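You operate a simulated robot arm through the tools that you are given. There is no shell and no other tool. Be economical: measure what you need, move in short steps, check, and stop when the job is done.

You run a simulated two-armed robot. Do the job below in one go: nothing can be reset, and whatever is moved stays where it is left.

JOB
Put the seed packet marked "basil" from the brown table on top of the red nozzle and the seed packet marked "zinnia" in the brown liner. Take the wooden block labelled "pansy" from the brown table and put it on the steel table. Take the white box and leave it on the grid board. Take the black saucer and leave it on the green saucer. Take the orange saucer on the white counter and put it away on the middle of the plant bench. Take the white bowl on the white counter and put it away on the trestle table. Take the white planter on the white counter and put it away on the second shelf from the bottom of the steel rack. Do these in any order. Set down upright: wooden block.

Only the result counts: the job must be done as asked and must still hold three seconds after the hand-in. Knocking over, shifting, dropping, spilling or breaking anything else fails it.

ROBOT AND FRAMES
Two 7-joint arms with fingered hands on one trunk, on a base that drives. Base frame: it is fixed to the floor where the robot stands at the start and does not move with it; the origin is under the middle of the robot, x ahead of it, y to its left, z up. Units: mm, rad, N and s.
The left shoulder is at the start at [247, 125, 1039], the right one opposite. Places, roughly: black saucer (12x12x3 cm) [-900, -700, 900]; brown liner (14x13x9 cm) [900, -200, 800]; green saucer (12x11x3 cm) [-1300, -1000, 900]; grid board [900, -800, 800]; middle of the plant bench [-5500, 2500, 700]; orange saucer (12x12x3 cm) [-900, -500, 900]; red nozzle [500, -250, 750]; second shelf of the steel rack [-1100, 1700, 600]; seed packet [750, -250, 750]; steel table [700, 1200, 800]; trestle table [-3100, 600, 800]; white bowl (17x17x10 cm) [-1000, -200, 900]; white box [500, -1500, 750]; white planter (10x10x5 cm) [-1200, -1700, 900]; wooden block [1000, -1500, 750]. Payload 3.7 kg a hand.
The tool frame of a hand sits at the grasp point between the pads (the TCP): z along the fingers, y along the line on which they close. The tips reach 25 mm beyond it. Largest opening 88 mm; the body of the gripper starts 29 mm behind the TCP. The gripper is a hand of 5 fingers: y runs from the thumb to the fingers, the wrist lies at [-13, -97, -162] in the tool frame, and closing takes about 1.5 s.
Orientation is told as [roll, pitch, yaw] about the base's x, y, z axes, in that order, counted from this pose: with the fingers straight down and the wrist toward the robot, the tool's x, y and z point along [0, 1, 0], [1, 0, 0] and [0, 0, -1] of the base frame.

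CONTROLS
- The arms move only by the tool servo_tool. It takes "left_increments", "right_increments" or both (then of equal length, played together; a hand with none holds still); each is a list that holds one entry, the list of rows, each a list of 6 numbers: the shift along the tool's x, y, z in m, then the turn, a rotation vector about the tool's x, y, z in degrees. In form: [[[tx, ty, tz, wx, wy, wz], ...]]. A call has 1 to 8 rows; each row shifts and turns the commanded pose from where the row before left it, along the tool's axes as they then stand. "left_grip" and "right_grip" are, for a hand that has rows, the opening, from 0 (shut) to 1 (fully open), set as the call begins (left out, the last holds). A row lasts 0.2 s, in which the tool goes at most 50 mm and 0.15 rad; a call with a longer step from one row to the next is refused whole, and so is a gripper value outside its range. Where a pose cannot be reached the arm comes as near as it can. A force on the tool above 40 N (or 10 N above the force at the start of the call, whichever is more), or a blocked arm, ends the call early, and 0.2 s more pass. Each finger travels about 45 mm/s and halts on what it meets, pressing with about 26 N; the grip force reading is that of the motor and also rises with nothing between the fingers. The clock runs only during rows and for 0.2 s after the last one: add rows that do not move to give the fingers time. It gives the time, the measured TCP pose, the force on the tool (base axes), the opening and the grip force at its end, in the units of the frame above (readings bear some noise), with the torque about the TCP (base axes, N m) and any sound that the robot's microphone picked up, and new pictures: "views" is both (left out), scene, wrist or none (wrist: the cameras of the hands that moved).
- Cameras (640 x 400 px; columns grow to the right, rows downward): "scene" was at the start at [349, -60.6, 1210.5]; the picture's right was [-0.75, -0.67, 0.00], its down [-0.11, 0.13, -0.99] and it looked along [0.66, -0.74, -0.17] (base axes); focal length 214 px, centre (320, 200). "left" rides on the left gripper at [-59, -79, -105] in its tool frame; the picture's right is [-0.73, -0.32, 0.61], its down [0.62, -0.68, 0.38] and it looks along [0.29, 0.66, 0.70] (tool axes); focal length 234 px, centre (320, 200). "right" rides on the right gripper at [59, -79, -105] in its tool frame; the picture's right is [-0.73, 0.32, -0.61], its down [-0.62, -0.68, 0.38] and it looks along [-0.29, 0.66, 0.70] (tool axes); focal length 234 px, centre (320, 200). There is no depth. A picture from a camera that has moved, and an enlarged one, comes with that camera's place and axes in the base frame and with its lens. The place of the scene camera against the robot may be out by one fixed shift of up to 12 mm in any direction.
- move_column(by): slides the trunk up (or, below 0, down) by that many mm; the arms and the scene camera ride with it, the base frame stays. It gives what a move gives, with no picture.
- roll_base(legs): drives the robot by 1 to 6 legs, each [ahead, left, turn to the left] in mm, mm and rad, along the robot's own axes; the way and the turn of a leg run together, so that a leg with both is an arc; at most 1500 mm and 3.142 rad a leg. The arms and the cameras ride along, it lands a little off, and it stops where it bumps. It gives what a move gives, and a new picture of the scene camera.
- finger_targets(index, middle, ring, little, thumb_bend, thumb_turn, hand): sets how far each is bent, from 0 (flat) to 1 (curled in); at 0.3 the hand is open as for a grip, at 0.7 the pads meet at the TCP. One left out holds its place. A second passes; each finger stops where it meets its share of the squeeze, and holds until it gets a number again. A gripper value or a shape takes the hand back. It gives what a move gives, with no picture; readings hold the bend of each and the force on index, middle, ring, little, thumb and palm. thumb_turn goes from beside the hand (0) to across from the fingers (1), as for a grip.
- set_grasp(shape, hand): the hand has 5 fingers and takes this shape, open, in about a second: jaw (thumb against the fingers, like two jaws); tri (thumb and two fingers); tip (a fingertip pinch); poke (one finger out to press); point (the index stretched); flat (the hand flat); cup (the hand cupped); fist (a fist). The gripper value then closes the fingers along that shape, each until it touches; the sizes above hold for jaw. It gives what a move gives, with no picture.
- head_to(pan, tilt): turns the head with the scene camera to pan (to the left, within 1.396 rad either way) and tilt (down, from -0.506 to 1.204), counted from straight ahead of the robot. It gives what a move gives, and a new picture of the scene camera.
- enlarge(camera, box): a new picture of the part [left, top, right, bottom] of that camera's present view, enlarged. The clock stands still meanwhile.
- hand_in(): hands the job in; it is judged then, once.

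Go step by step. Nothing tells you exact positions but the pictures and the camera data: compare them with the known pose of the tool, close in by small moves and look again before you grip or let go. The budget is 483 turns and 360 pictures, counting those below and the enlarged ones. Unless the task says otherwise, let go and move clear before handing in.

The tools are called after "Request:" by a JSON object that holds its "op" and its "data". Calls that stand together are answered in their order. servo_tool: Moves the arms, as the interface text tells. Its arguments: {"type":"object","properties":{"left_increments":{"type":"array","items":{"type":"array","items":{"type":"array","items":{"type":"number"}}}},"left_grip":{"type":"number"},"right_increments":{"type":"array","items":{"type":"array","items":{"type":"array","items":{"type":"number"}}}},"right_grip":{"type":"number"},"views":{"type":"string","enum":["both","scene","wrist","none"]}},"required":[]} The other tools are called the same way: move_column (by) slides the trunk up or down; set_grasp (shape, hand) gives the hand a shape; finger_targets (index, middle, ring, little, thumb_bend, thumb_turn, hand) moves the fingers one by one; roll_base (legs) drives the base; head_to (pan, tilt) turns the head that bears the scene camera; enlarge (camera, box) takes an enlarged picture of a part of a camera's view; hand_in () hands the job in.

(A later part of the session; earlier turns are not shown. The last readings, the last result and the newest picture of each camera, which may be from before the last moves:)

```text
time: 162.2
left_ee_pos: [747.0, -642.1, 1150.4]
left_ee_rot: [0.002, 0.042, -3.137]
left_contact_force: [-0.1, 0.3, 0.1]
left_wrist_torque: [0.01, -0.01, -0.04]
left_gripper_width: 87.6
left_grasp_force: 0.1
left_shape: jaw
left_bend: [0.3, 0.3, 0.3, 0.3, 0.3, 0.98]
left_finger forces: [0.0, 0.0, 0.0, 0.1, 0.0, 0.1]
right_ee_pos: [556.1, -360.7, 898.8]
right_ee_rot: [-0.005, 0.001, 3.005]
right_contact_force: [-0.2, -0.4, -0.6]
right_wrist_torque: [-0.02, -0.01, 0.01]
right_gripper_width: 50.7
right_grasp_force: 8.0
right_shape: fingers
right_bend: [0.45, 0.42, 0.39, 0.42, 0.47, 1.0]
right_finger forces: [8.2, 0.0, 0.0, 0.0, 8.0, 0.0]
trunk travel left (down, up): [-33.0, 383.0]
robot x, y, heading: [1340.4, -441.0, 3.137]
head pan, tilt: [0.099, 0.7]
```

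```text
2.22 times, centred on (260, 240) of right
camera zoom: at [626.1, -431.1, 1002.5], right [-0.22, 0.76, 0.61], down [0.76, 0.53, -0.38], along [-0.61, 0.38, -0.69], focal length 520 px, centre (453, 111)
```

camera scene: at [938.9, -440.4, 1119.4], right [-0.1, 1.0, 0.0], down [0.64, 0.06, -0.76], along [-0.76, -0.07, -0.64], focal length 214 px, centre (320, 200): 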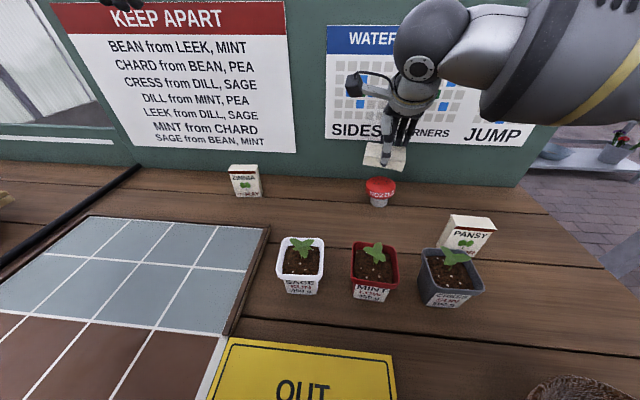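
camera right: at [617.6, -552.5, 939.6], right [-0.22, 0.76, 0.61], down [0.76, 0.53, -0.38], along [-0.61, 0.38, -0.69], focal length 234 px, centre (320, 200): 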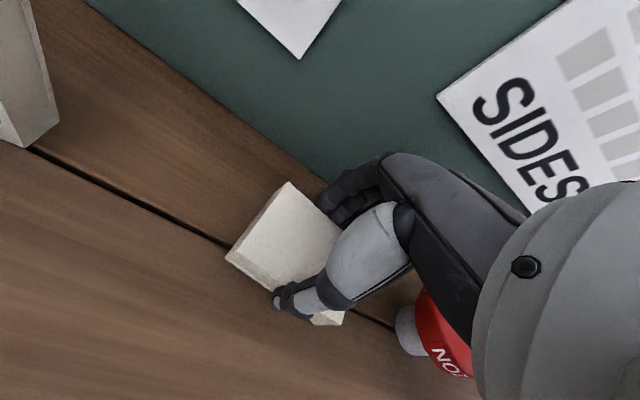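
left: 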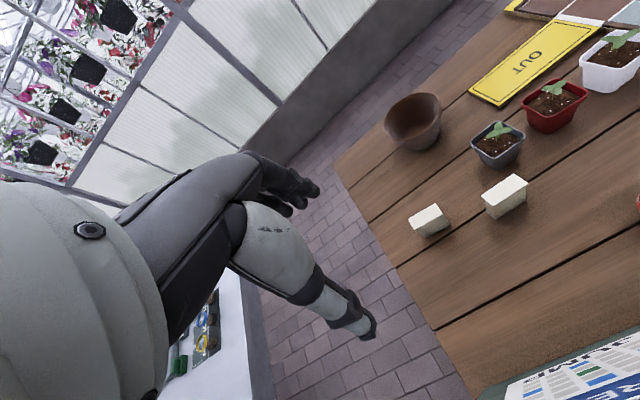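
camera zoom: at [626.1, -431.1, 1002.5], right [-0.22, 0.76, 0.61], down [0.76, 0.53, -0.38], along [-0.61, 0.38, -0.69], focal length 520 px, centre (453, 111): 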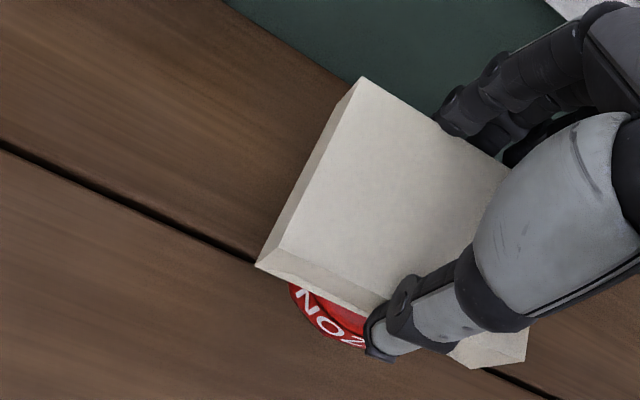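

Request:
{"op": "servo_tool", "data": {"right_increments": [[[-0.0035, 0, 0.001, 0, 0, 0], [0, 0, 0, 0, 0, 0]]], "views": "none"}}

Request:
{"op": "servo_tool", "data": {"right_increments": [[[0, 0, 0.001, 0, 0, 0], [0, 0, 0, 0, 0, 0]]], "views": "none"}}

Request:
{"op": "servo_tool", "data": {"right_increments": [[[0, 0, 0.001, 0, 0, 0], [0, 0, 0, 0, 0, 0]]], "views": "none"}}

```text
time: 162.8
left_ee_pos: [747.8, -642.2, 1151.1]
left_ee_rot: [0.004, 0.041, -3.139]
left_contact_force: [-0.4, -0.3, 0.3]
left_wrist_torque: [0.0, 0.0, -0.01]
left_gripper_width: 87.7
left_grasp_force: 0.0
left_shape: jaw
left_bend: [0.3, 0.3, 0.3, 0.3, 0.3, 0.98]
left_finger forces: [0.1, 0.1, 0.1, 0.0, 0.0, 0.0]
right_ee_pos: [556.6, -357.0, 897.6]
right_ee_rot: [-0.004, -0.001, 3.007]
right_contact_force: [0.3, -0.2, -0.6]
right_wrist_torque: [-0.01, -0.02, 0.01]
right_gripper_width: 50.5
right_grasp_force: 8.1
right_shape: fingers
right_bend: [0.45, 0.42, 0.39, 0.42, 0.47, 1.0]
right_finger forces: [8.2, 0.0, 0.1, 0.1, 8.0, 0.0]
trunk travel left (down, up): [-33.0, 383.0]
robot x, y, heading: [1342.9, -442.7, 3.135]
head pan, tilt: [0.099, 0.7]
```

```text
time: 163.4
left_ee_pos: [747.8, -642.3, 1151.5]
left_ee_rot: [0.005, 0.04, -3.137]
left_contact_force: [-0.2, -0.1, -0.2]
left_wrist_torque: [0.01, -0.01, 0.0]
left_gripper_width: 87.8
left_grasp_force: 0.1
left_shape: jaw
left_bend: [0.3, 0.3, 0.3, 0.3, 0.3, 0.98]
left_finger forces: [0.1, 0.0, 0.0, 0.1, 0.0, 0.1]
right_ee_pos: [556.4, -356.7, 896.2]
right_ee_rot: [-0.003, -0.001, 3.005]
right_contact_force: [0.2, -0.2, 1.9]
right_wrist_torque: [0.02, -0.01, 0.0]
right_gripper_width: 50.8
right_grasp_force: 8.0
right_shape: fingers
right_bend: [0.45, 0.42, 0.39, 0.42, 0.47, 1.0]
right_finger forces: [8.3, 0.0, 0.1, 0.0, 8.1, 0.1]
trunk travel left (down, up): [-33.0, 383.0]
robot x, y, heading: [1340.9, -442.8, 3.137]
head pan, tilt: [0.099, 0.7]
```

```text
time: 164.0
left_ee_pos: [748.1, -641.4, 1150.2]
left_ee_rot: [0.004, 0.04, -3.139]
left_contact_force: [-0.2, -0.5, -0.5]
left_wrist_torque: [-0.02, 0.01, 0.01]
left_gripper_width: 87.8
left_grasp_force: 0.1
left_shape: jaw
left_bend: [0.3, 0.3, 0.3, 0.3, 0.3, 0.98]
left_finger forces: [0.0, 0.0, 0.1, 0.0, 0.0, 0.1]
right_ee_pos: [557.2, -356.2, 895.7]
right_ee_rot: [-0.004, -0.002, 3.008]
right_contact_force: [0.3, -0.6, 5.8]
right_wrist_torque: [-0.04, 0.05, 0.0]
right_gripper_width: 51.1
right_grasp_force: 8.1
right_shape: fingers
right_bend: [0.45, 0.42, 0.39, 0.42, 0.47, 1.0]
right_finger forces: [8.4, 0.1, 0.0, 0.0, 8.0, 0.0]
trunk travel left (down, up): [-33.0, 383.0]
robot x, y, heading: [1338.8, -443.9, 3.139]
head pan, tilt: [0.099, 0.7]
```

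Request:
{"op": "servo_tool", "data": {"right_increments": [[[0, 0, -0.001, 0, 0, 0], [0, 0, 0, 0, 0, 0]]], "views": "none"}}

Request:
{"op": "finger_targets", "data": {"hand": "right", "index": 0.41, "middle": 0.38, "ring": 0.36, "little": 0.38, "thumb_bend": 0.43}}

Request:
{"op": "enlarge", "data": {"camera": "scene", "box": [310, 120, 430, 210]}}

Request:
{"op": "enlarge", "data": {"camera": "right", "box": [140, 150, 380, 330]}}

```text
time: 164.6
left_ee_pos: [746.7, -642.2, 1150.2]
left_ee_rot: [0.004, 0.041, -3.137]
left_contact_force: [-0.2, 0.0, 1.1]
left_wrist_torque: [0.02, 0.02, -0.01]
left_gripper_width: 87.9
left_grasp_force: 0.1
left_shape: jaw
left_bend: [0.3, 0.3, 0.3, 0.3, 0.3, 0.98]
left_finger forces: [0.1, 0.1, 0.1, 0.0, 0.0, 0.1]
right_ee_pos: [556.9, -357.8, 896.1]
right_ee_rot: [-0.005, 0.0, 3.006]
right_contact_force: [0.0, 0.7, 3.5]
right_wrist_torque: [0.0, 0.01, 0.02]
right_gripper_width: 50.6
right_grasp_force: 8.3
right_shape: fingers
right_bend: [0.45, 0.42, 0.39, 0.42, 0.47, 1.0]
right_finger forces: [8.1, 0.0, 0.1, 0.0, 8.2, 0.0]
trunk travel left (down, up): [-33.0, 383.0]
robot x, y, heading: [1340.5, -441.9, 3.14]
head pan, tilt: [0.099, 0.7]
```

```text
time: 165.6
left_ee_pos: [746.9, -640.3, 1150.0]
left_ee_rot: [0.005, 0.042, -3.139]
left_contact_force: [0.5, 0.1, 1.0]
left_wrist_torque: [0.04, 0.0, 0.01]
left_gripper_width: 87.7
left_grasp_force: 0.0
left_shape: jaw
left_bend: [0.3, 0.3, 0.3, 0.3, 0.3, 0.98]
left_finger forces: [0.0, 0.0, 0.0, 0.0, 0.0, 0.0]
right_ee_pos: [556.0, -357.7, 896.5]
right_ee_rot: [-0.006, -0.001, 3.008]
right_contact_force: [-0.1, -1.0, -0.1]
right_wrist_torque: [0.01, 0.01, 0.02]
right_gripper_width: 59.0
right_grasp_force: 0.0
right_shape: fingers
right_bend: [0.41, 0.38, 0.36, 0.38, 0.43, 1.0]
right_finger forces: [0.0, 0.1, 0.1, 0.0, 0.0, 0.1]
trunk travel left (down, up): [-33.0, 383.0]
robot x, y, heading: [1339.4, -438.9, 3.138]
head pan, tilt: [0.099, 0.7]
```

```text
4.44 times, centred on (370, 165) of scene
camera zoom: at [938.9, -440.7, 1119.4], right [-0.1, 1.0, 0.0], down [0.64, 0.06, -0.76], along [-0.76, -0.07, -0.64], focal length 953 px, centre (98, 356)
```

zoom: 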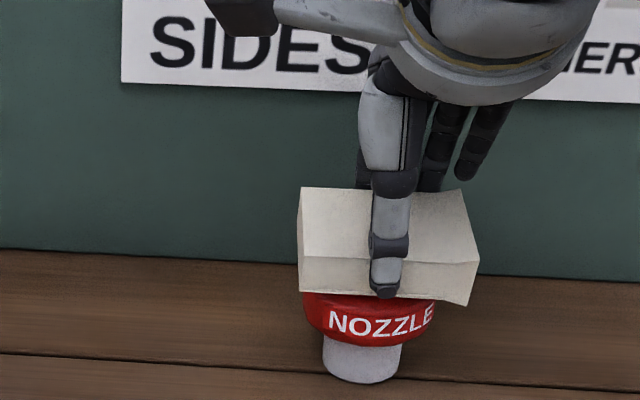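

```text
2.22 times, centred on (260, 240) of right
camera zoom: at [626.6, -427.2, 1000.8], right [-0.22, 0.76, 0.61], down [0.76, 0.53, -0.38], along [-0.61, 0.38, -0.69], focal length 520 px, centre (453, 111)
```

zoom: 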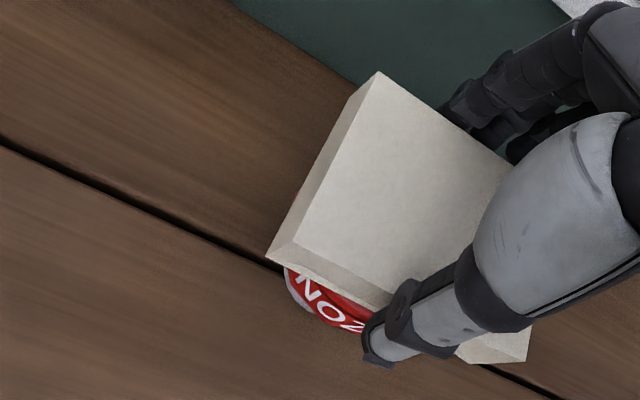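

Released and resting. Opening a bit further and watching.

Request:
{"op": "finger_targets", "data": {"hand": "right", "index": 0.36, "middle": 0.34, "ring": 0.32, "little": 0.34, "thumb_bend": 0.38}}

Request:
{"op": "enlarge", "data": {"camera": "scene", "box": [310, 120, 430, 210]}}

Request:
{"op": "enlarge", "data": {"camera": "right", "box": [140, 150, 380, 330]}}

```text
time: 166.6
left_ee_pos: [746.2, -641.7, 1149.7]
left_ee_rot: [0.004, 0.042, -3.14]
left_contact_force: [-0.6, -0.1, 0.1]
left_wrist_torque: [0.03, 0.02, 0.03]
left_gripper_width: 87.8
left_grasp_force: 0.0
left_shape: jaw
left_bend: [0.3, 0.3, 0.3, 0.3, 0.3, 0.98]
left_finger forces: [0.0, 0.1, 0.1, 0.0, 0.0, 0.1]
right_ee_pos: [556.5, -357.2, 897.3]
right_ee_rot: [-0.006, -0.001, 3.006]
right_contact_force: [0.1, -0.4, -0.4]
right_wrist_torque: [0.01, -0.01, 0.01]
right_gripper_width: 69.6
right_grasp_force: 0.1
right_shape: fingers
right_bend: [0.36, 0.34, 0.32, 0.34, 0.38, 1.0]
right_finger forces: [0.1, 0.0, 0.1, 0.0, 0.0, 0.1]
trunk travel left (down, up): [-33.0, 383.0]
robot x, y, heading: [1338.7, -440.6, 3.138]
head pan, tilt: [0.099, 0.7]
```

```text
4.44 times, centred on (370, 165) of scene
camera zoom: at [938.9, -440.7, 1119.4], right [-0.1, 1.0, 0.0], down [0.64, 0.06, -0.76], along [-0.76, -0.07, -0.64], focal length 953 px, centre (98, 356)
```

zoom: 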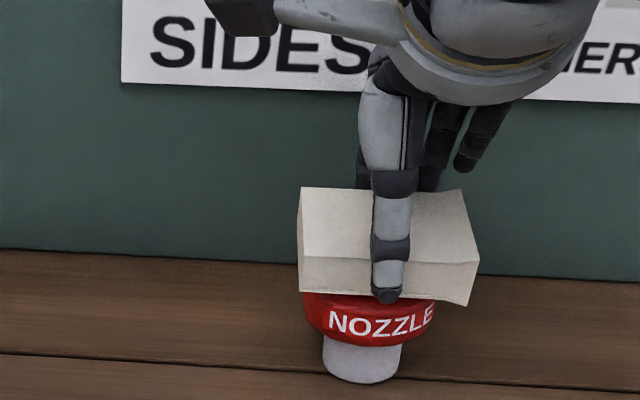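

```text
2.22 times, centred on (260, 240) of right
camera zoom: at [626.6, -427.2, 1000.8], right [-0.22, 0.76, 0.61], down [0.76, 0.53, -0.38], along [-0.61, 0.38, -0.69], focal length 520 px, centre (453, 111)
```

zoom: 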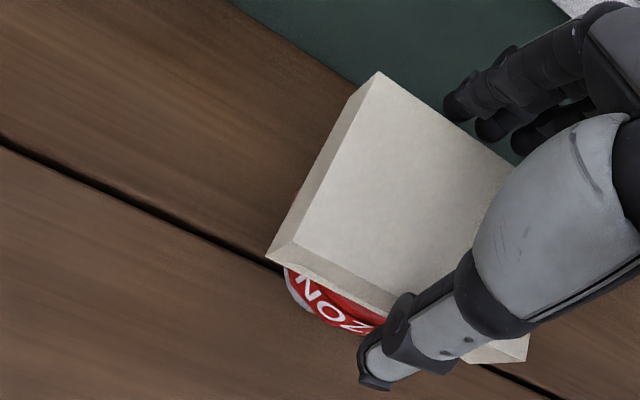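

Stable with fingers clear. Opening fully and lifting slowly away.

Request:
{"op": "finger_targets", "data": {"hand": "right", "index": 0.26, "middle": 0.26, "ring": 0.26, "little": 0.26, "thumb_bend": 0.28}}

Request:
{"op": "servo_tool", "data": {"right_increments": [[[0, 0, -0.005, 0, 0, 0], [0, 0, -0.01, 0, 0, 0], [0, 0, -0.015, 0, 0, 0], [0, 0, -0.03, 0, 0, 0], [0, 0, -0.03, 0, 0, 0]]], "views": "wrist"}}

Request:
{"op": "enlarge", "data": {"camera": "scene", "box": [310, 120, 430, 210]}}

```text
time: 167.6
left_ee_pos: [746.4, -641.7, 1150.3]
left_ee_rot: [0.003, 0.042, -3.138]
left_contact_force: [0.3, -0.1, -0.4]
left_wrist_torque: [0.02, -0.01, 0.01]
left_gripper_width: 87.6
left_grasp_force: 0.1
left_shape: jaw
left_bend: [0.3, 0.3, 0.3, 0.3, 0.3, 0.98]
left_finger forces: [0.1, 0.0, 0.1, 0.0, 0.1, 0.0]
right_ee_pos: [556.5, -357.6, 896.0]
right_ee_rot: [-0.003, -0.001, 3.008]
right_contact_force: [0.7, 0.2, 0.1]
right_wrist_torque: [-0.02, 0.02, -0.05]
right_gripper_width: 90.1
right_grasp_force: 0.1
right_shape: fingers
right_bend: [0.26, 0.26, 0.26, 0.26, 0.28, 1.0]
right_finger forces: [0.1, 0.1, 0.1, 0.1, 0.0, 0.0]
trunk travel left (down, up): [-33.0, 383.0]
robot x, y, heading: [1340.5, -441.6, 3.137]
head pan, tilt: [0.099, 0.7]
```

```text
time: 168.8
left_ee_pos: [746.9, -642.3, 1149.7]
left_ee_rot: [0.003, 0.042, -3.138]
left_contact_force: [-0.4, 0.4, 0.5]
left_wrist_torque: [0.0, -0.04, -0.02]
left_gripper_width: 87.6
left_grasp_force: 0.1
left_shape: jaw
left_bend: [0.3, 0.3, 0.3, 0.3, 0.3, 0.98]
left_finger forces: [0.0, 0.0, 0.1, 0.1, 0.0, 0.0]
right_ee_pos: [555.0, -355.7, 984.8]
right_ee_rot: [-0.004, 0.003, 3.004]
right_contact_force: [0.5, -0.3, -0.4]
right_wrist_torque: [-0.01, 0.0, -0.01]
right_gripper_width: 90.5
right_grasp_force: 0.1
right_shape: fingers
right_bend: [0.26, 0.26, 0.26, 0.26, 0.28, 1.0]
right_finger forces: [0.1, 0.1, 0.0, 0.1, 0.1, 0.1]
trunk travel left (down, up): [-33.0, 383.0]
robot x, y, heading: [1341.4, -444.3, 3.135]
head pan, tilt: [0.099, 0.7]
camera right: at [624.7, -425.8, 1089.0], right [-0.22, 0.76, 0.61], down [0.76, 0.53, -0.38], along [-0.61, 0.38, -0.7], focal length 234 px, centre (320, 200)
```

right: 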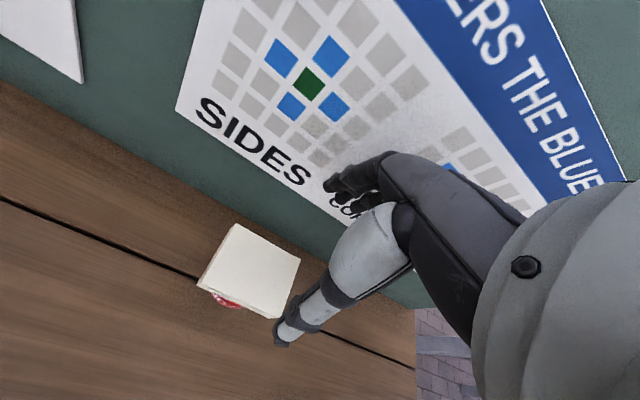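

```text
4.44 times, centred on (370, 165) of scene
camera zoom: at [938.0, -440.5, 1119.0], right [-0.1, 1.0, 0.0], down [0.64, 0.06, -0.76], along [-0.76, -0.07, -0.64], focal length 953 px, centre (98, 356)
```

zoom: 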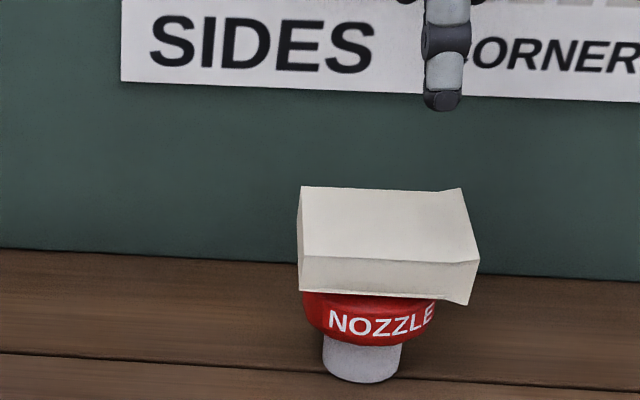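

Basil rests stably on the nozzle. Now zinnia with the left hand: I'll retract the right hand first.

Request:
{"op": "servo_tool", "data": {"right_increments": [[[0, -0.045, -0.02, 0, 0, 0], [-0.02, -0.045, -0.02, 0, 0, 0], [-0.03, -0.04, -0.02, 0, 0, 0], [-0.04, -0.03, -0.02, 0, 0, 0], [-0.04, -0.03, 0, 0, 0, 0], [-0.04, -0.03, 0, 0, 0, 0], [-0.04, -0.02, 0, 0, 0, 0]]], "views": "none"}}

Request:
{"op": "head_to", "data": {"pan": 0.2, "tilt": 0.7}}

Request:
{"op": "enlarge", "data": {"camera": "scene", "box": [210, 140, 330, 230]}}

```text
refused: row 2 steps farther than a row can; nothing moved
```

```text
time: 169.5
left_ee_pos: [748.4, -642.8, 1150.3]
left_ee_rot: [0.003, 0.042, -3.139]
left_contact_force: [0.2, -0.2, -0.1]
left_wrist_torque: [-0.01, -0.02, 0.02]
left_gripper_width: 87.7
left_grasp_force: 0.1
left_shape: jaw
left_bend: [0.3, 0.3, 0.3, 0.3, 0.3, 0.98]
left_finger forces: [0.1, 0.0, 0.0, 0.1, 0.0, 0.1]
right_ee_pos: [556.5, -355.3, 986.3]
right_ee_rot: [-0.002, 0.001, 3.004]
right_contact_force: [-0.1, 0.3, -0.1]
right_wrist_torque: [0.02, 0.02, 0.02]
right_gripper_width: 90.7
right_grasp_force: 0.1
right_shape: fingers
right_bend: [0.26, 0.26, 0.26, 0.26, 0.28, 1.0]
right_finger forces: [0.1, 0.0, 0.1, 0.0, 0.0, 0.2]
trunk travel left (down, up): [-33.0, 383.0]
robot x, y, heading: [1335.0, -441.1, 3.135]
head pan, tilt: [0.201, 0.7]
camera scene: at [940.2, -449.2, 1119.5], right [-0.2, 0.98, 0.0], down [0.63, 0.13, -0.77], along [-0.75, -0.15, -0.64], focal length 214 px, centre (320, 200)
```

scene: 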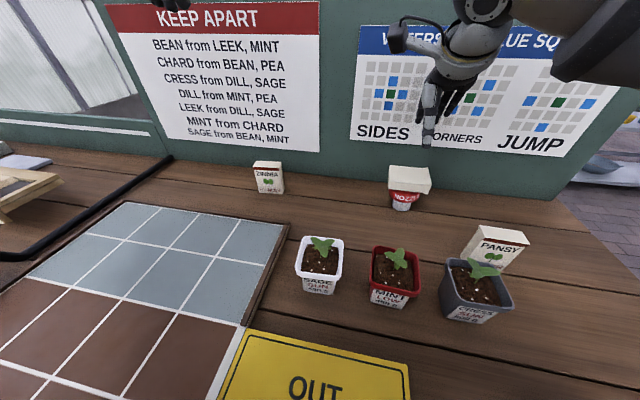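

```text
4.44 times, centred on (270, 185) of scene
camera zoom: at [940.2, -449.2, 1119.5], right [-0.2, 0.98, 0.0], down [0.63, 0.13, -0.77], along [-0.75, -0.15, -0.64], focal length 953 px, centre (542, 267)
```

zoom: 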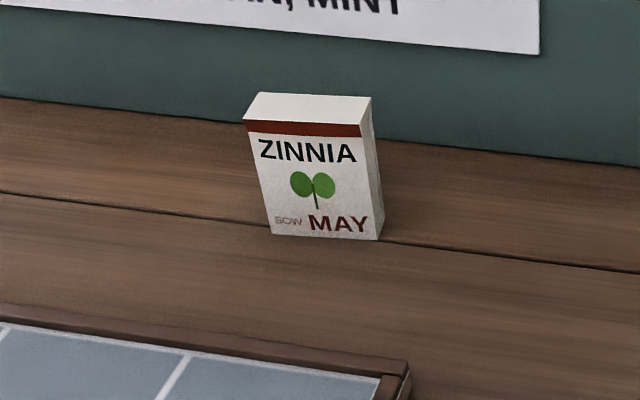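

Request:
{"op": "servo_tool", "data": {"right_increments": [[[0, -0.04, -0.02, 0, 0, 0], [-0.015, -0.04, -0.02, 0, 0, 0], [-0.025, -0.035, -0.02, 0, 0, 0], [-0.03, -0.03, -0.02, 0, 0, 0], [-0.035, -0.03, 0, 0, 0, 0], [-0.035, -0.03, 0, 0, 0, 0], [-0.035, -0.02, 0, 0, 0, 0], [-0.035, -0.02, 0, 0, 0, 0]]], "views": "none"}}

Request:
{"op": "servo_tool", "data": {"left_increments": [[[0, 0.04, 0.0, -2.4, 0, 0], [0.001, 0.04, 0.02, 0, 0, 0], [0.001, 0.035, 0.03, 0, 0, 0], [0.001, 0.02, 0.04, 0, 0, 0], [0, 0.02, 0.04, 0, 0, 0], [0, 0, 0.03, 0, 0, 0]]], "views": "wrist"}}

```text
time: 171.3
left_ee_pos: [747.2, -642.0, 1149.9]
left_ee_rot: [0.004, 0.041, -3.138]
left_contact_force: [0.1, 0.2, -0.5]
left_wrist_torque: [0.0, -0.02, 0.03]
left_gripper_width: 87.7
left_grasp_force: 0.2
left_shape: jaw
left_bend: [0.3, 0.3, 0.3, 0.3, 0.3, 0.98]
left_finger forces: [0.0, 0.0, 0.0, 0.0, 0.1, 0.1]
right_ee_pos: [830.1, -183.8, 1066.7]
right_ee_rot: [-0.006, 0.002, 3.009]
right_contact_force: [-0.3, 0.2, 0.1]
right_wrist_torque: [0.05, 0.0, -0.02]
right_gripper_width: 90.5
right_grasp_force: 0.1
right_shape: fingers
right_bend: [0.26, 0.26, 0.26, 0.26, 0.28, 1.0]
right_finger forces: [0.0, 0.0, 0.0, 0.0, 0.0, 0.0]
trunk travel left (down, up): [-33.0, 383.0]
robot x, y, heading: [1338.8, -447.1, 3.138]
head pan, tilt: [0.201, 0.7]
```

```text
time: 172.7
left_ee_pos: [590.2, -647.4, 988.6]
left_ee_rot: [0.003, -0.001, -3.138]
left_contact_force: [-0.1, 0.4, 0.0]
left_wrist_torque: [-0.01, 0.01, 0.0]
left_gripper_width: 87.6
left_grasp_force: 0.0
left_shape: jaw
left_bend: [0.3, 0.3, 0.3, 0.3, 0.3, 0.98]
left_finger forces: [0.1, 0.0, 0.0, 0.0, 0.0, 0.1]
right_ee_pos: [830.0, -185.1, 1065.8]
right_ee_rot: [-0.004, -0.001, 3.006]
right_contact_force: [0.4, -0.6, -0.5]
right_wrist_torque: [0.0, -0.02, -0.05]
right_gripper_width: 90.6
right_grasp_force: 0.0
right_shape: fingers
right_bend: [0.26, 0.26, 0.26, 0.26, 0.28, 1.0]
right_finger forces: [0.0, 0.0, 0.0, 0.1, 0.0, 0.0]
trunk travel left (down, up): [-33.0, 383.0]
robot x, y, heading: [1338.9, -441.8, 3.139]
head pan, tilt: [0.201, 0.7]
camera left: at [668.1, -586.6, 1092.5], right [0.32, 0.72, -0.61], down [0.68, -0.62, -0.38], along [-0.66, -0.29, -0.69], focal length 234 px, centre (320, 200)
```

left: 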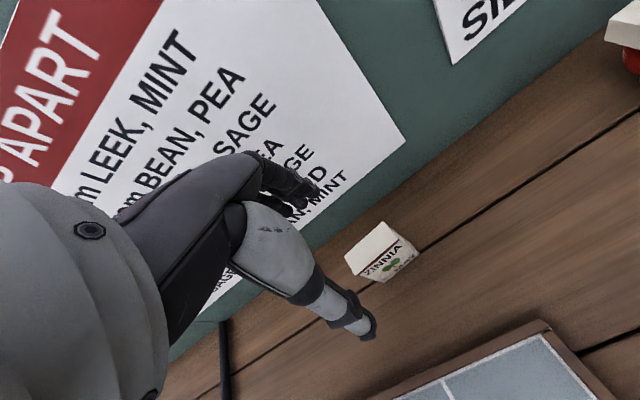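

Request:
{"op": "enlarge", "data": {"camera": "left", "box": [310, 200, 430, 290]}}

```text
4.44 times, centred on (370, 245) of left
camera zoom: at [668.1, -586.6, 1092.5], right [0.32, 0.72, -0.61], down [0.68, -0.62, -0.38], along [-0.66, -0.29, -0.69], focal length 1041 px, centre (98, 0)
```

zoom: 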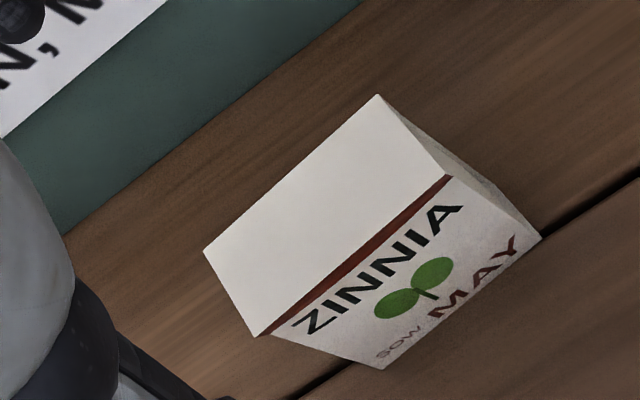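

Request:
{"op": "servo_tool", "data": {"left_increments": [[[0.0035, 0.0316, 0, 0, 0, -5.2], [0, 0, 0.035, 0, 0, 0], [0, 0, 0.035, 0, 0, 0], [0, 0, 0.03, 0, 0, 0], [0, 0, 0, 0, 0, 0]]], "views": "wrist"}}

```text
time: 173.9
left_ee_pos: [558.1, -649.5, 909.1]
left_ee_rot: [0.005, -0.037, -3.043]
left_contact_force: [-0.1, 0.2, 0.4]
left_wrist_torque: [-0.01, 0.01, -0.04]
left_gripper_width: 87.9
left_grasp_force: 0.1
left_shape: jaw
left_bend: [0.3, 0.3, 0.3, 0.3, 0.3, 0.98]
left_finger forces: [0.1, 0.0, 0.1, 0.0, 0.0, 0.0]
right_ee_pos: [835.5, -180.0, 1072.4]
right_ee_rot: [0.002, -0.01, 3.006]
right_contact_force: [-0.2, -0.9, 0.2]
right_wrist_torque: [0.01, 0.01, -0.01]
right_gripper_width: 90.7
right_grasp_force: 0.1
right_shape: fingers
right_bend: [0.26, 0.26, 0.26, 0.26, 0.28, 1.0]
right_finger forces: [0.0, 0.0, 0.0, 0.0, 0.0, 0.0]
trunk travel left (down, up): [-33.0, 383.0]
robot x, y, heading: [1340.4, -439.9, 3.139]
head pan, tilt: [0.201, 0.7]
camera left: at [635.2, -582.4, 1011.7], right [0.23, 0.75, -0.62], down [0.73, -0.56, -0.4], along [-0.65, -0.36, -0.67], focal length 234 px, centre (320, 200)
```

left: 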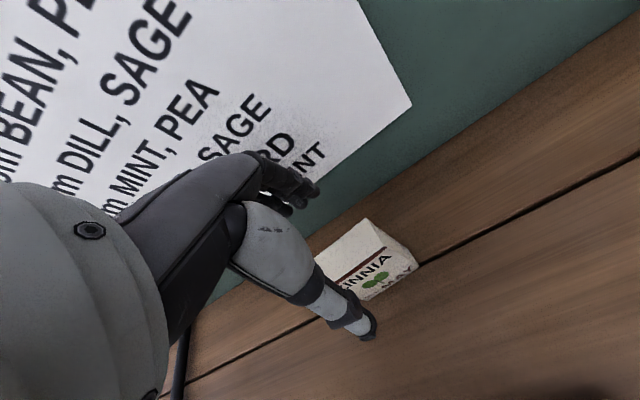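

Request:
{"op": "servo_tool", "data": {"left_increments": [[[0, 0.002, 0.02, 1, 0, 0], [0, 0, 0.02, 0, 0, 0], [0, 0, 0.013, 0, 0, 0], [0, 0, 0, 0, 0, 0]]], "views": "wrist"}}

Request:
{"op": "enlarge", "data": {"camera": "scene", "box": [190, 130, 330, 235]}}

```text
time: 174.8
left_ee_pos: [547.7, -661.4, 931.3]
left_ee_rot: [0.011, -0.159, -3.021]
left_contact_force: [-0.2, -0.2, 0.1]
left_wrist_torque: [-0.01, -0.03, -0.04]
left_gripper_width: 87.8
left_grasp_force: 0.0
left_shape: jaw
left_bend: [0.3, 0.3, 0.3, 0.3, 0.3, 0.98]
left_finger forces: [0.1, 0.1, 0.0, 0.0, 0.0, 0.0]
right_ee_pos: [837.6, -179.0, 1069.4]
right_ee_rot: [0.006, -0.005, 3.009]
right_contact_force: [0.7, 0.4, -0.2]
right_wrist_torque: [-0.03, 0.01, 0.02]
right_gripper_width: 90.5
right_grasp_force: 0.0
right_shape: fingers
right_bend: [0.26, 0.26, 0.26, 0.26, 0.28, 1.0]
right_finger forces: [0.0, 0.0, 0.0, 0.0, 0.1, 0.1]
trunk travel left (down, up): [-33.0, 383.0]
robot x, y, heading: [1337.6, -445.0, 3.141]
head pan, tilt: [0.201, 0.7]
stopped in row 4 (left hand): the arm was blocked; the commanded pose is now the measured one
camera left: at [633.9, -590.8, 1022.6], right [0.13, 0.74, -0.66], down [0.69, -0.55, -0.48], along [-0.72, -0.39, -0.58], focal length 234 px, centre (320, 200)
```

left: 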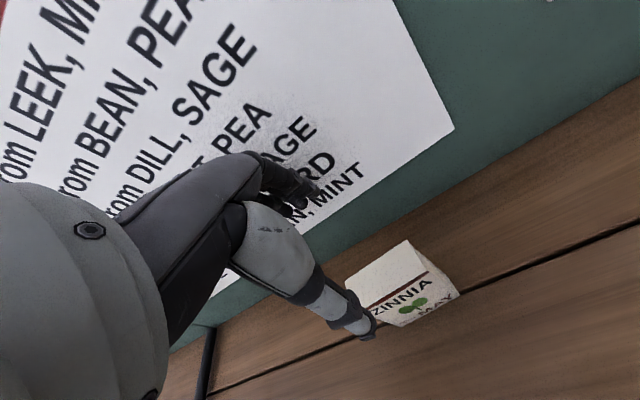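

```text
3.81 times, centred on (260, 182) of scene
camera zoom: at [949.5, -443.1, 1123.0], right [-0.2, 0.98, -0.01], down [0.62, 0.12, -0.77], along [-0.76, -0.16, -0.64], focal length 817 px, centre (549, 267)
```

zoom: 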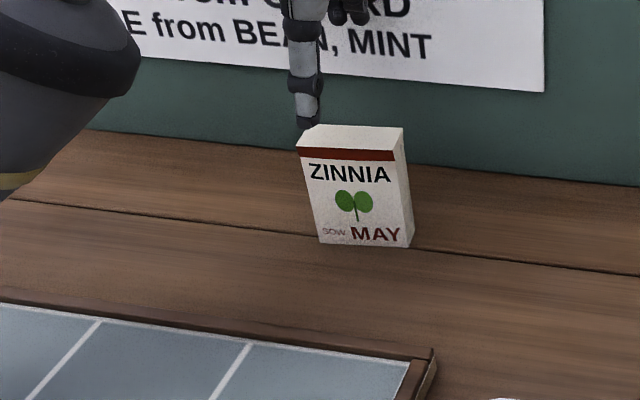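

Request:
{"op": "head_to", "data": {"pan": 0.6, "tilt": 0.8}}

```text
time: 175.6
left_ee_pos: [548.1, -661.9, 931.5]
left_ee_rot: [0.009, -0.158, -3.025]
left_contact_force: [0.1, -0.5, -0.4]
left_wrist_torque: [0.01, 0.01, -0.01]
left_gripper_width: 88.0
left_grasp_force: 0.0
left_shape: jaw
left_bend: [0.3, 0.3, 0.3, 0.3, 0.3, 0.98]
left_finger forces: [0.1, 0.0, 0.0, 0.0, 0.0, 0.0]
right_ee_pos: [838.9, -181.5, 1071.0]
right_ee_rot: [0.004, -0.01, 3.009]
right_contact_force: [-0.8, 0.2, 0.3]
right_wrist_torque: [0.01, -0.03, -0.04]
right_gripper_width: 90.6
right_grasp_force: 0.1
right_shape: fingers
right_bend: [0.26, 0.26, 0.26, 0.26, 0.28, 1.0]
right_finger forces: [0.0, 0.0, 0.1, 0.1, 0.0, 0.0]
trunk travel left (down, up): [-33.0, 383.0]
robot x, y, heading: [1338.0, -442.8, 3.145]
head pan, tilt: [0.6, 0.799]
camera scene: at [954.5, -456.9, 1122.8], right [-0.35, 0.94, 0.0], down [0.61, 0.22, -0.76], along [-0.72, -0.27, -0.65], focal length 214 px, centre (320, 200)
```

scene: 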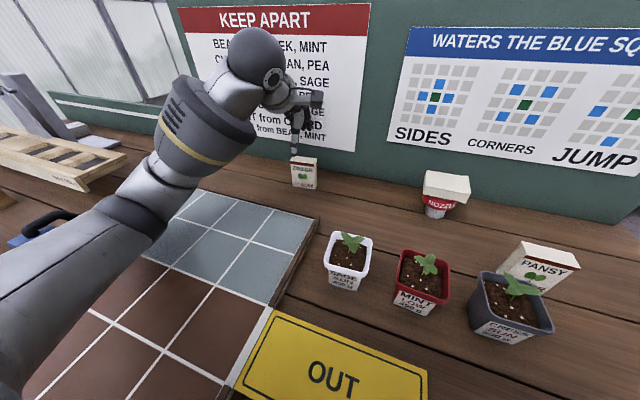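

The left elbow is too low near the table. I'll raise and retract the left hand and use the right arm for zinnia instead.

Request:
{"op": "servo_tool", "data": {"left_increments": [[[0, 0, -0.04, 0, 0, 0], [0, 0, -0.04, 4, 0, 0], [0, -0.02, -0.04, 5, 0, 0], [0, -0.04, -0.02, 0, 0, 0], [0, -0.045, -0.02, 0, 0, 0], [0, -0.045, -0.02, 0, 0, 0], [0, -0.045, 0, 0, 0, 0], [0, -0.04, 0, 0, 0, 0]]], "views": "none"}}

Request:
{"op": "head_to", "data": {"pan": 0.9, "tilt": 0.8}}

```text
time: 177.4
left_ee_pos: [784.3, -635.2, 1097.0]
left_ee_rot: [0.002, 0.025, -3.029]
left_contact_force: [1.1, 1.2, 0.0]
left_wrist_torque: [0.0, -0.02, -0.02]
left_gripper_width: 87.7
left_grasp_force: 0.0
left_shape: jaw
left_bend: [0.3, 0.3, 0.3, 0.3, 0.3, 0.98]
left_finger forces: [0.0, 0.0, 0.0, 0.0, 0.0, 0.0]
right_ee_pos: [829.2, -187.1, 1067.9]
right_ee_rot: [-0.004, -0.001, 3.008]
right_contact_force: [-0.5, -0.6, 0.5]
right_wrist_torque: [0.0, 0.03, 0.0]
right_gripper_width: 90.4
right_grasp_force: 0.1
right_shape: fingers
right_bend: [0.26, 0.26, 0.26, 0.26, 0.28, 1.0]
right_finger forces: [0.0, 0.1, 0.0, 0.1, 0.0, 0.0]
trunk travel left (down, up): [-33.0, 383.0]
robot x, y, heading: [1340.0, -444.2, 3.142]
head pan, tilt: [0.6, 0.799]
```

```text
time: 178.2
left_ee_pos: [782.7, -637.1, 1097.6]
left_ee_rot: [0.003, 0.025, -3.027]
left_contact_force: [0.7, -0.1, -0.9]
left_wrist_torque: [0.01, -0.03, 0.01]
left_gripper_width: 87.7
left_grasp_force: 0.1
left_shape: jaw
left_bend: [0.3, 0.3, 0.3, 0.3, 0.3, 0.98]
left_finger forces: [0.0, 0.1, 0.1, 0.1, 0.1, 0.1]
right_ee_pos: [829.0, -186.6, 1066.4]
right_ee_rot: [-0.004, 0.0, 3.009]
right_contact_force: [1.4, -0.1, 0.3]
right_wrist_torque: [-0.01, -0.02, -0.01]
right_gripper_width: 90.3
right_grasp_force: 0.1
right_shape: fingers
right_bend: [0.26, 0.26, 0.26, 0.26, 0.28, 1.0]
right_finger forces: [0.1, 0.0, 0.0, 0.0, 0.0, 0.0]
trunk travel left (down, up): [-33.0, 383.0]
robot x, y, heading: [1341.8, -443.8, 3.143]
head pan, tilt: [0.901, 0.799]
camera scene: at [967.4, -501.4, 1125.4], right [-0.77, 0.64, 0.0], down [0.38, 0.45, -0.81], along [-0.52, -0.62, -0.59], focal length 214 px, centre (320, 200)
```

scene: 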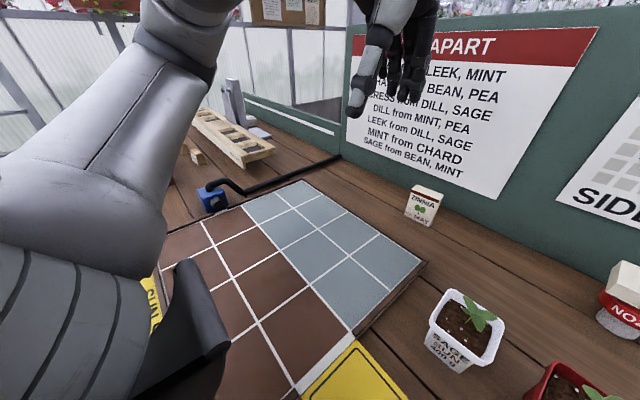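

Request:
{"op": "servo_tool", "data": {"left_increments": [[[0, 0, -0.045, 0, 0, 0], [0, 0, -0.045, 0, 0, 0], [0, 0, -0.045, 0, 0, 0]]], "views": "none"}}

Request:
{"op": "set_grasp", "data": {"hand": "right", "shape": "jaw"}}

Request:
{"op": "roll_base", "data": {"legs": [[-60, 0, 0], [0, 320, 0], [62, 0, 0]]}}

Request:
{"op": "head_to", "data": {"pan": 0, "tilt": 0.7}}

```text
time: 179.0
left_ee_pos: [738.1, -646.0, 1147.9]
left_ee_rot: [-0.001, 0.027, -3.03]
left_contact_force: [0.0, 0.0, -0.2]
left_wrist_torque: [-0.01, 0.0, 0.0]
left_gripper_width: 88.0
left_grasp_force: 0.0
left_shape: jaw
left_bend: [0.3, 0.3, 0.3, 0.3, 0.3, 0.98]
left_finger forces: [0.1, 0.1, 0.0, 0.1, 0.0, 0.1]
left hand out of reach, approached as far as the arm can: row 1, 2, 3
right_ee_pos: [827.8, -186.2, 1066.5]
right_ee_rot: [-0.004, 0.0, 3.009]
right_contact_force: [-0.3, -0.1, 0.3]
right_wrist_torque: [-0.01, -0.03, 0.02]
right_gripper_width: 90.5
right_grasp_force: 0.1
right_shape: fingers
right_bend: [0.26, 0.26, 0.26, 0.26, 0.28, 1.0]
right_finger forces: [0.0, 0.0, 0.0, 0.0, 0.1, 0.0]
trunk travel left (down, up): [-33.0, 383.0]
robot x, y, heading: [1340.7, -444.2, 3.144]
head pan, tilt: [0.901, 0.799]
```

```text
time: 179.9
left_ee_pos: [738.6, -644.9, 1147.5]
left_ee_rot: [-0.002, 0.025, -3.031]
left_contact_force: [0.9, 0.6, 1.8]
left_wrist_torque: [0.01, -0.03, 0.01]
left_gripper_width: 87.9
left_grasp_force: 0.0
left_shape: jaw
left_bend: [0.3, 0.3, 0.3, 0.3, 0.3, 0.98]
left_finger forces: [0.1, 0.0, 0.1, 0.0, 0.0, 0.0]
right_ee_pos: [829.7, -186.9, 1065.7]
right_ee_rot: [-0.006, 0.0, 3.009]
right_contact_force: [-0.5, 0.1, 1.0]
right_wrist_torque: [-0.01, 0.01, 0.0]
right_gripper_width: 87.6
right_grasp_force: 0.1
right_shape: jaw
right_bend: [0.3, 0.3, 0.3, 0.3, 0.3, 0.98]
right_finger forces: [0.1, 0.1, 0.0, 0.0, 0.0, 0.1]
trunk travel left (down, up): [-33.0, 383.0]
robot x, y, heading: [1339.7, -446.4, 3.142]
head pan, tilt: [0.901, 0.799]
```

```text
time: 184.5
left_ee_pos: [735.0, -965.2, 1146.9]
left_ee_rot: [-0.004, 0.025, -3.033]
left_contact_force: [0.3, -0.4, -0.1]
left_wrist_torque: [0.02, -0.03, 0.02]
left_gripper_width: 87.9
left_grasp_force: 0.0
left_shape: jaw
left_bend: [0.3, 0.3, 0.3, 0.3, 0.3, 0.98]
left_finger forces: [0.0, 0.0, 0.0, 0.0, 0.1, 0.0]
right_ee_pos: [825.8, -506.6, 1066.9]
right_ee_rot: [-0.006, -0.001, 3.005]
right_contact_force: [-0.4, 0.6, 0.3]
right_wrist_torque: [0.0, 0.0, -0.02]
right_gripper_width: 87.7
right_grasp_force: 0.0
right_shape: jaw
right_bend: [0.3, 0.3, 0.3, 0.3, 0.3, 0.98]
right_finger forces: [0.0, 0.1, 0.1, 0.1, 0.0, 0.0]
trunk travel left (down, up): [-33.0, 383.0]
robot x, y, heading: [1337.5, -765.1, 3.134]
head pan, tilt: [0.901, 0.799]
camera scene: at [970.2, -818.7, 1111.0], right [-0.79, 0.62, 0.0], down [0.44, 0.56, -0.7], along [-0.43, -0.55, -0.72], focal length 214 px, centre (320, 200)
```

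scene: 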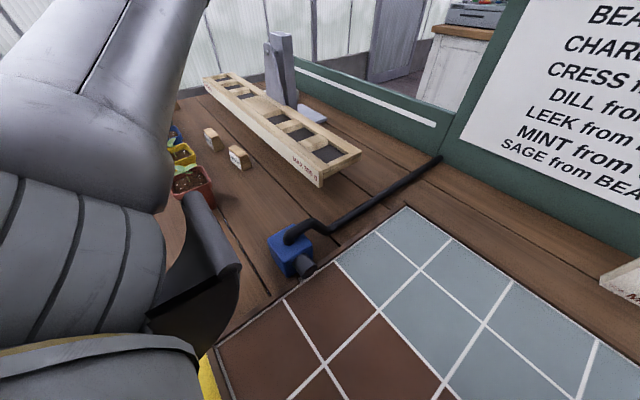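

```text
time: 185.7
left_ee_pos: [735.3, -964.3, 1146.8]
left_ee_rot: [-0.001, 0.024, -3.035]
left_contact_force: [-0.5, -0.3, 0.4]
left_wrist_torque: [0.0, 0.0, -0.01]
left_gripper_width: 87.9
left_grasp_force: 0.1
left_shape: jaw
left_bend: [0.3, 0.3, 0.3, 0.3, 0.3, 0.98]
left_finger forces: [0.0, 0.0, 0.0, 0.0, 0.0, 0.0]
right_ee_pos: [826.7, -506.4, 1067.1]
right_ee_rot: [-0.005, -0.001, 3.005]
right_contact_force: [-0.2, -0.4, 0.3]
right_wrist_torque: [0.0, 0.02, 0.04]
right_gripper_width: 88.1
right_grasp_force: 0.0
right_shape: jaw
right_bend: [0.3, 0.3, 0.3, 0.3, 0.3, 0.98]
right_finger forces: [0.0, 0.0, 0.1, 0.0, 0.0, 0.0]
trunk travel left (down, up): [-33.0, 383.0]
robot x, y, heading: [1339.1, -766.5, 3.137]
head pan, tilt: [0.0, 0.7]
camera scene: at [969.3, -820.8, 1116.2], right [-0.79, 0.62, 0.0], down [0.41, 0.53, -0.74], along [-0.46, -0.58, -0.67], focal length 214 px, centre (320, 200)
```

scene: 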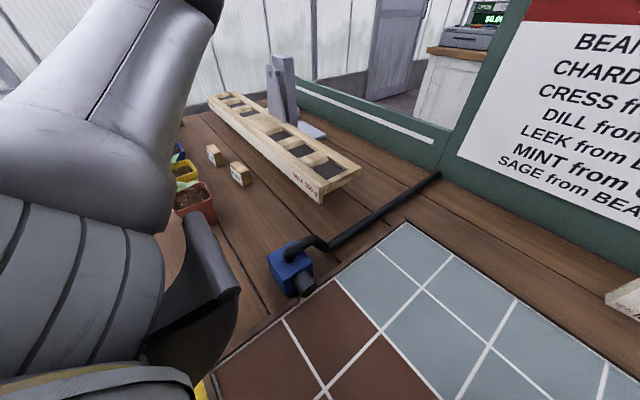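

Request:
{"op": "servo_tool", "data": {"left_increments": [[[0, -0.04, 0.02, 0, 0, 0], [0, -0.04, 0.01, 0, 0, 0], [0, -0.04, 0, 0, 0, 0]]], "right_increments": [[[0, 0, 0, 0, 0, 0], [0, 0, 0, 0, 0, 0], [0, 0, 0, 0, 0, 0]]], "views": "scene"}}

```text
time: 186.5
left_ee_pos: [836.8, -953.3, 1089.8]
left_ee_rot: [-0.006, 0.023, -3.036]
left_contact_force: [-0.4, 0.5, -0.4]
left_wrist_torque: [0.01, 0.0, 0.04]
left_gripper_width: 87.8
left_grasp_force: 0.1
left_shape: jaw
left_bend: [0.3, 0.3, 0.3, 0.3, 0.3, 0.98]
left_finger forces: [0.0, 0.0, 0.0, 0.0, 0.0, 0.0]
left hand out of reach, approached as far as the arm can: row 2, 3
right_ee_pos: [827.8, -505.8, 1068.6]
right_ee_rot: [-0.007, -0.002, 3.005]
right_contact_force: [-0.1, -1.2, 0.3]
right_wrist_torque: [0.01, -0.02, 0.0]
right_gripper_width: 88.0
right_grasp_force: 0.0
right_shape: jaw
right_bend: [0.3, 0.3, 0.3, 0.3, 0.3, 0.98]
right_finger forces: [0.1, 0.0, 0.0, 0.0, 0.0, 0.0]
trunk travel left (down, up): [-33.0, 383.0]
robot x, y, heading: [1339.9, -765.0, 3.14]
head pan, tilt: [0.0, 0.7]
camera scene: at [969.4, -821.0, 1116.7], right [-0.79, 0.62, 0.0], down [0.41, 0.53, -0.74], along [-0.46, -0.59, -0.67], focal length 214 px, centre (320, 200)
```

scene: 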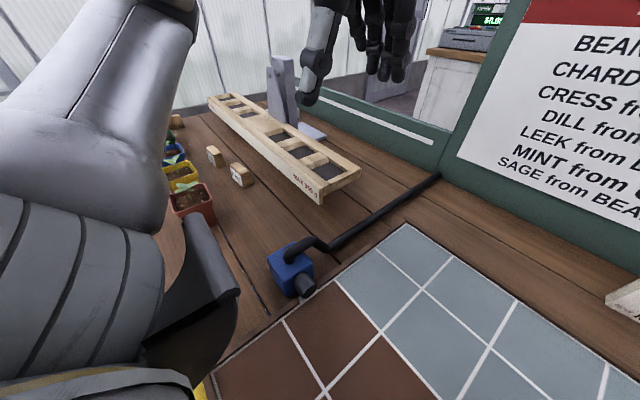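

Request:
{"op": "head_to", "data": {"pan": -0.8, "tilt": 0.7}}

Request:
{"op": "servo_tool", "data": {"right_increments": [[[0.02, 0.035, 0, 0, 0, 0], [0.02, 0.04, 0, 0, 0, 0], [0.02, 0.04, 0, 0, 0, 0], [0.02, 0.04, 0.01, 0, 0, 0], [0.02, 0.03, 0.02, 0, 0, 0], [0.015, 0.03, 0.03, 0, 0, 0]]], "views": "both"}}

```text
time: 187.6
left_ee_pos: [836.6, -952.1, 1089.5]
left_ee_rot: [-0.005, 0.024, -3.038]
left_contact_force: [0.6, -0.4, 0.6]
left_wrist_torque: [-0.02, 0.0, 0.02]
left_gripper_width: 87.6
left_grasp_force: 0.1
left_shape: jaw
left_bend: [0.3, 0.3, 0.3, 0.3, 0.3, 0.98]
left_finger forces: [0.0, 0.0, 0.0, 0.0, 0.1, 0.1]
right_ee_pos: [827.8, -507.2, 1067.3]
right_ee_rot: [-0.006, -0.001, 3.006]
right_contact_force: [-0.3, -1.5, 0.4]
right_wrist_torque: [-0.02, -0.02, -0.01]
right_gripper_width: 88.5
right_grasp_force: 0.1
right_shape: jaw
right_bend: [0.3, 0.3, 0.3, 0.3, 0.3, 0.98]
right_finger forces: [0.1, 0.0, 0.0, 0.0, 0.0, 0.1]
trunk travel left (down, up): [-33.0, 383.0]
robot x, y, heading: [1335.8, -765.9, 3.137]
head pan, tilt: [-0.799, 0.7]
camera scene: at [969.0, -821.1, 1117.0], right [-0.79, 0.62, 0.0], down [0.41, 0.52, -0.75], along [-0.46, -0.59, -0.67], focal length 214 px, centre (320, 200)
```

scene: 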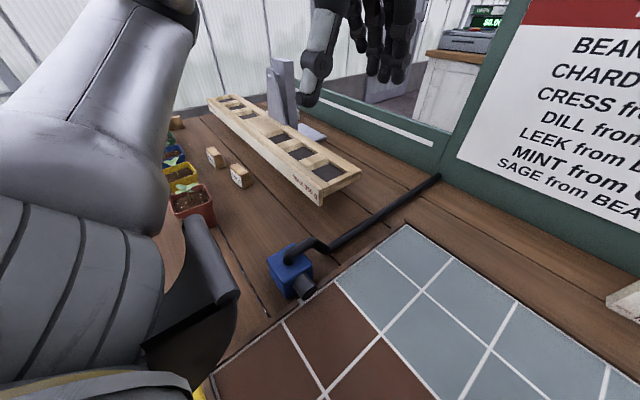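

```text
time: 189.0
left_ee_pos: [835.9, -952.7, 1088.9]
left_ee_rot: [-0.006, 0.025, -3.037]
left_contact_force: [-0.3, -0.6, 0.3]
left_wrist_torque: [0.01, 0.0, 0.0]
left_gripper_width: 87.7
left_grasp_force: 0.0
left_shape: jaw
left_bend: [0.3, 0.3, 0.3, 0.3, 0.3, 0.98]
left_finger forces: [0.1, 0.1, 0.1, 0.0, 0.0, 0.0]
right_ee_pos: [599.2, -590.7, 1006.3]
right_ee_rot: [-0.005, 0.0, 3.005]
right_contact_force: [-0.5, 1.0, 0.1]
right_wrist_torque: [-0.01, -0.01, -0.02]
right_gripper_width: 88.0
right_grasp_force: 0.1
right_shape: jaw
right_bend: [0.3, 0.3, 0.3, 0.3, 0.3, 0.98]
right_finger forces: [0.0, 0.0, 0.0, 0.1, 0.0, 0.1]
trunk travel left (down, up): [-33.0, 383.0]
robot x, y, heading: [1336.5, -764.3, 3.139]
head pan, tilt: [-0.799, 0.7]
camera scene: at [967.7, -821.3, 1116.9], right [-0.79, 0.62, 0.0], down [0.41, 0.52, -0.75], along [-0.46, -0.59, -0.66], focal length 214 px, centre (320, 200)
camera right: at [669.5, -659.9, 1110.5], right [-0.22, 0.76, 0.61], down [0.76, 0.53, -0.38], along [-0.61, 0.38, -0.7], focal length 234 px, centre (320, 200)
```

scene: 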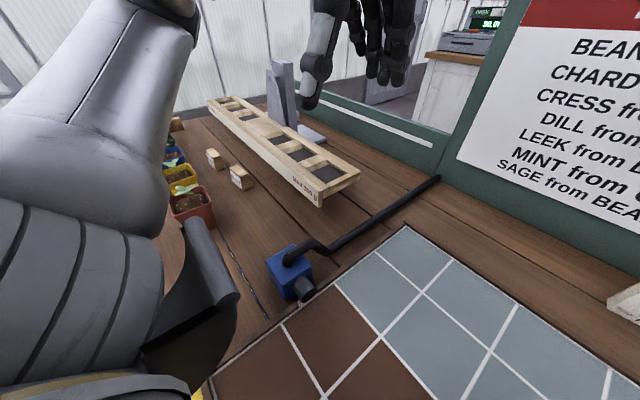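
right: 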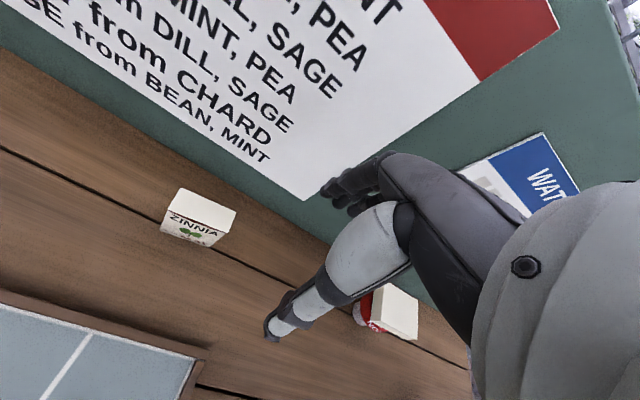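

Request:
{"op": "enlarge", "data": {"camera": "right", "box": [140, 170, 260, 260]}}

Request:
{"op": "head_to", "data": {"pan": -0.3, "tilt": 0.7}}

```text
4.44 times, centred on (200, 215) of right
camera zoom: at [669.5, -659.9, 1110.5], right [-0.22, 0.76, 0.61], down [0.76, 0.53, -0.38], along [-0.61, 0.38, -0.7], focal length 1041 px, centre (853, 133)
```

zoom: 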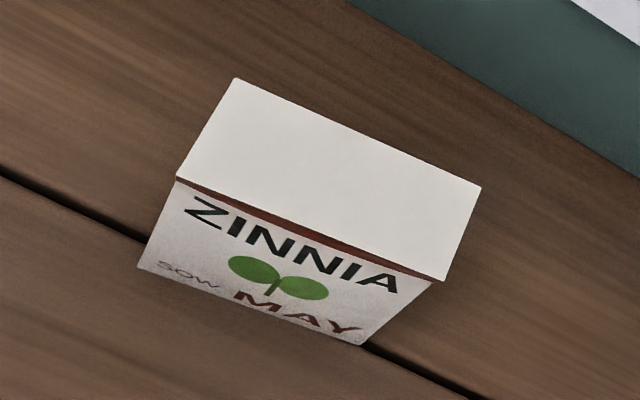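

```text
time: 190.0
left_ee_pos: [838.1, -951.7, 1089.7]
left_ee_rot: [-0.005, 0.026, -3.037]
left_contact_force: [0.0, -0.4, 0.9]
left_wrist_torque: [-0.01, 0.04, 0.02]
left_gripper_width: 87.8
left_grasp_force: 0.0
left_shape: jaw
left_bend: [0.3, 0.3, 0.3, 0.3, 0.3, 0.98]
left_finger forces: [0.1, 0.0, 0.0, 0.0, 0.0, 0.0]
right_ee_pos: [602.3, -588.6, 1009.2]
right_ee_rot: [-0.005, 0.0, 3.005]
right_contact_force: [-0.4, -0.2, 0.3]
right_wrist_torque: [0.01, 0.04, -0.01]
right_gripper_width: 88.1
right_grasp_force: 0.1
right_shape: jaw
right_bend: [0.3, 0.3, 0.3, 0.3, 0.3, 0.98]
right_finger forces: [0.0, 0.0, 0.0, 0.0, 0.1, 0.1]
trunk travel left (down, up): [-33.0, 383.0]
robot x, y, heading: [1338.4, -767.2, 3.134]
head pan, tilt: [-0.3, 0.7]
camera scene: at [968.8, -821.3, 1117.7], right [-0.79, 0.62, 0.0], down [0.41, 0.52, -0.75], along [-0.46, -0.59, -0.66], focal length 214 px, centre (320, 200)
```

scene: 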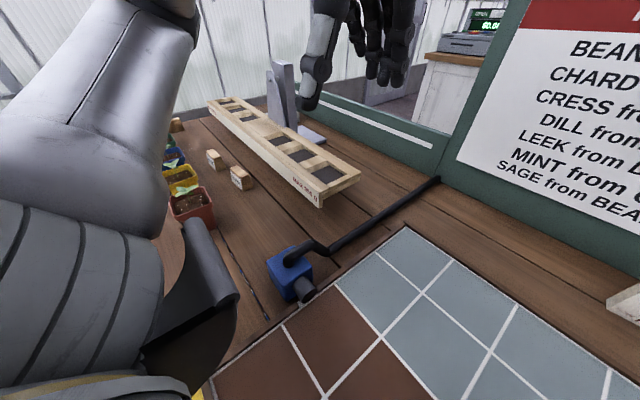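

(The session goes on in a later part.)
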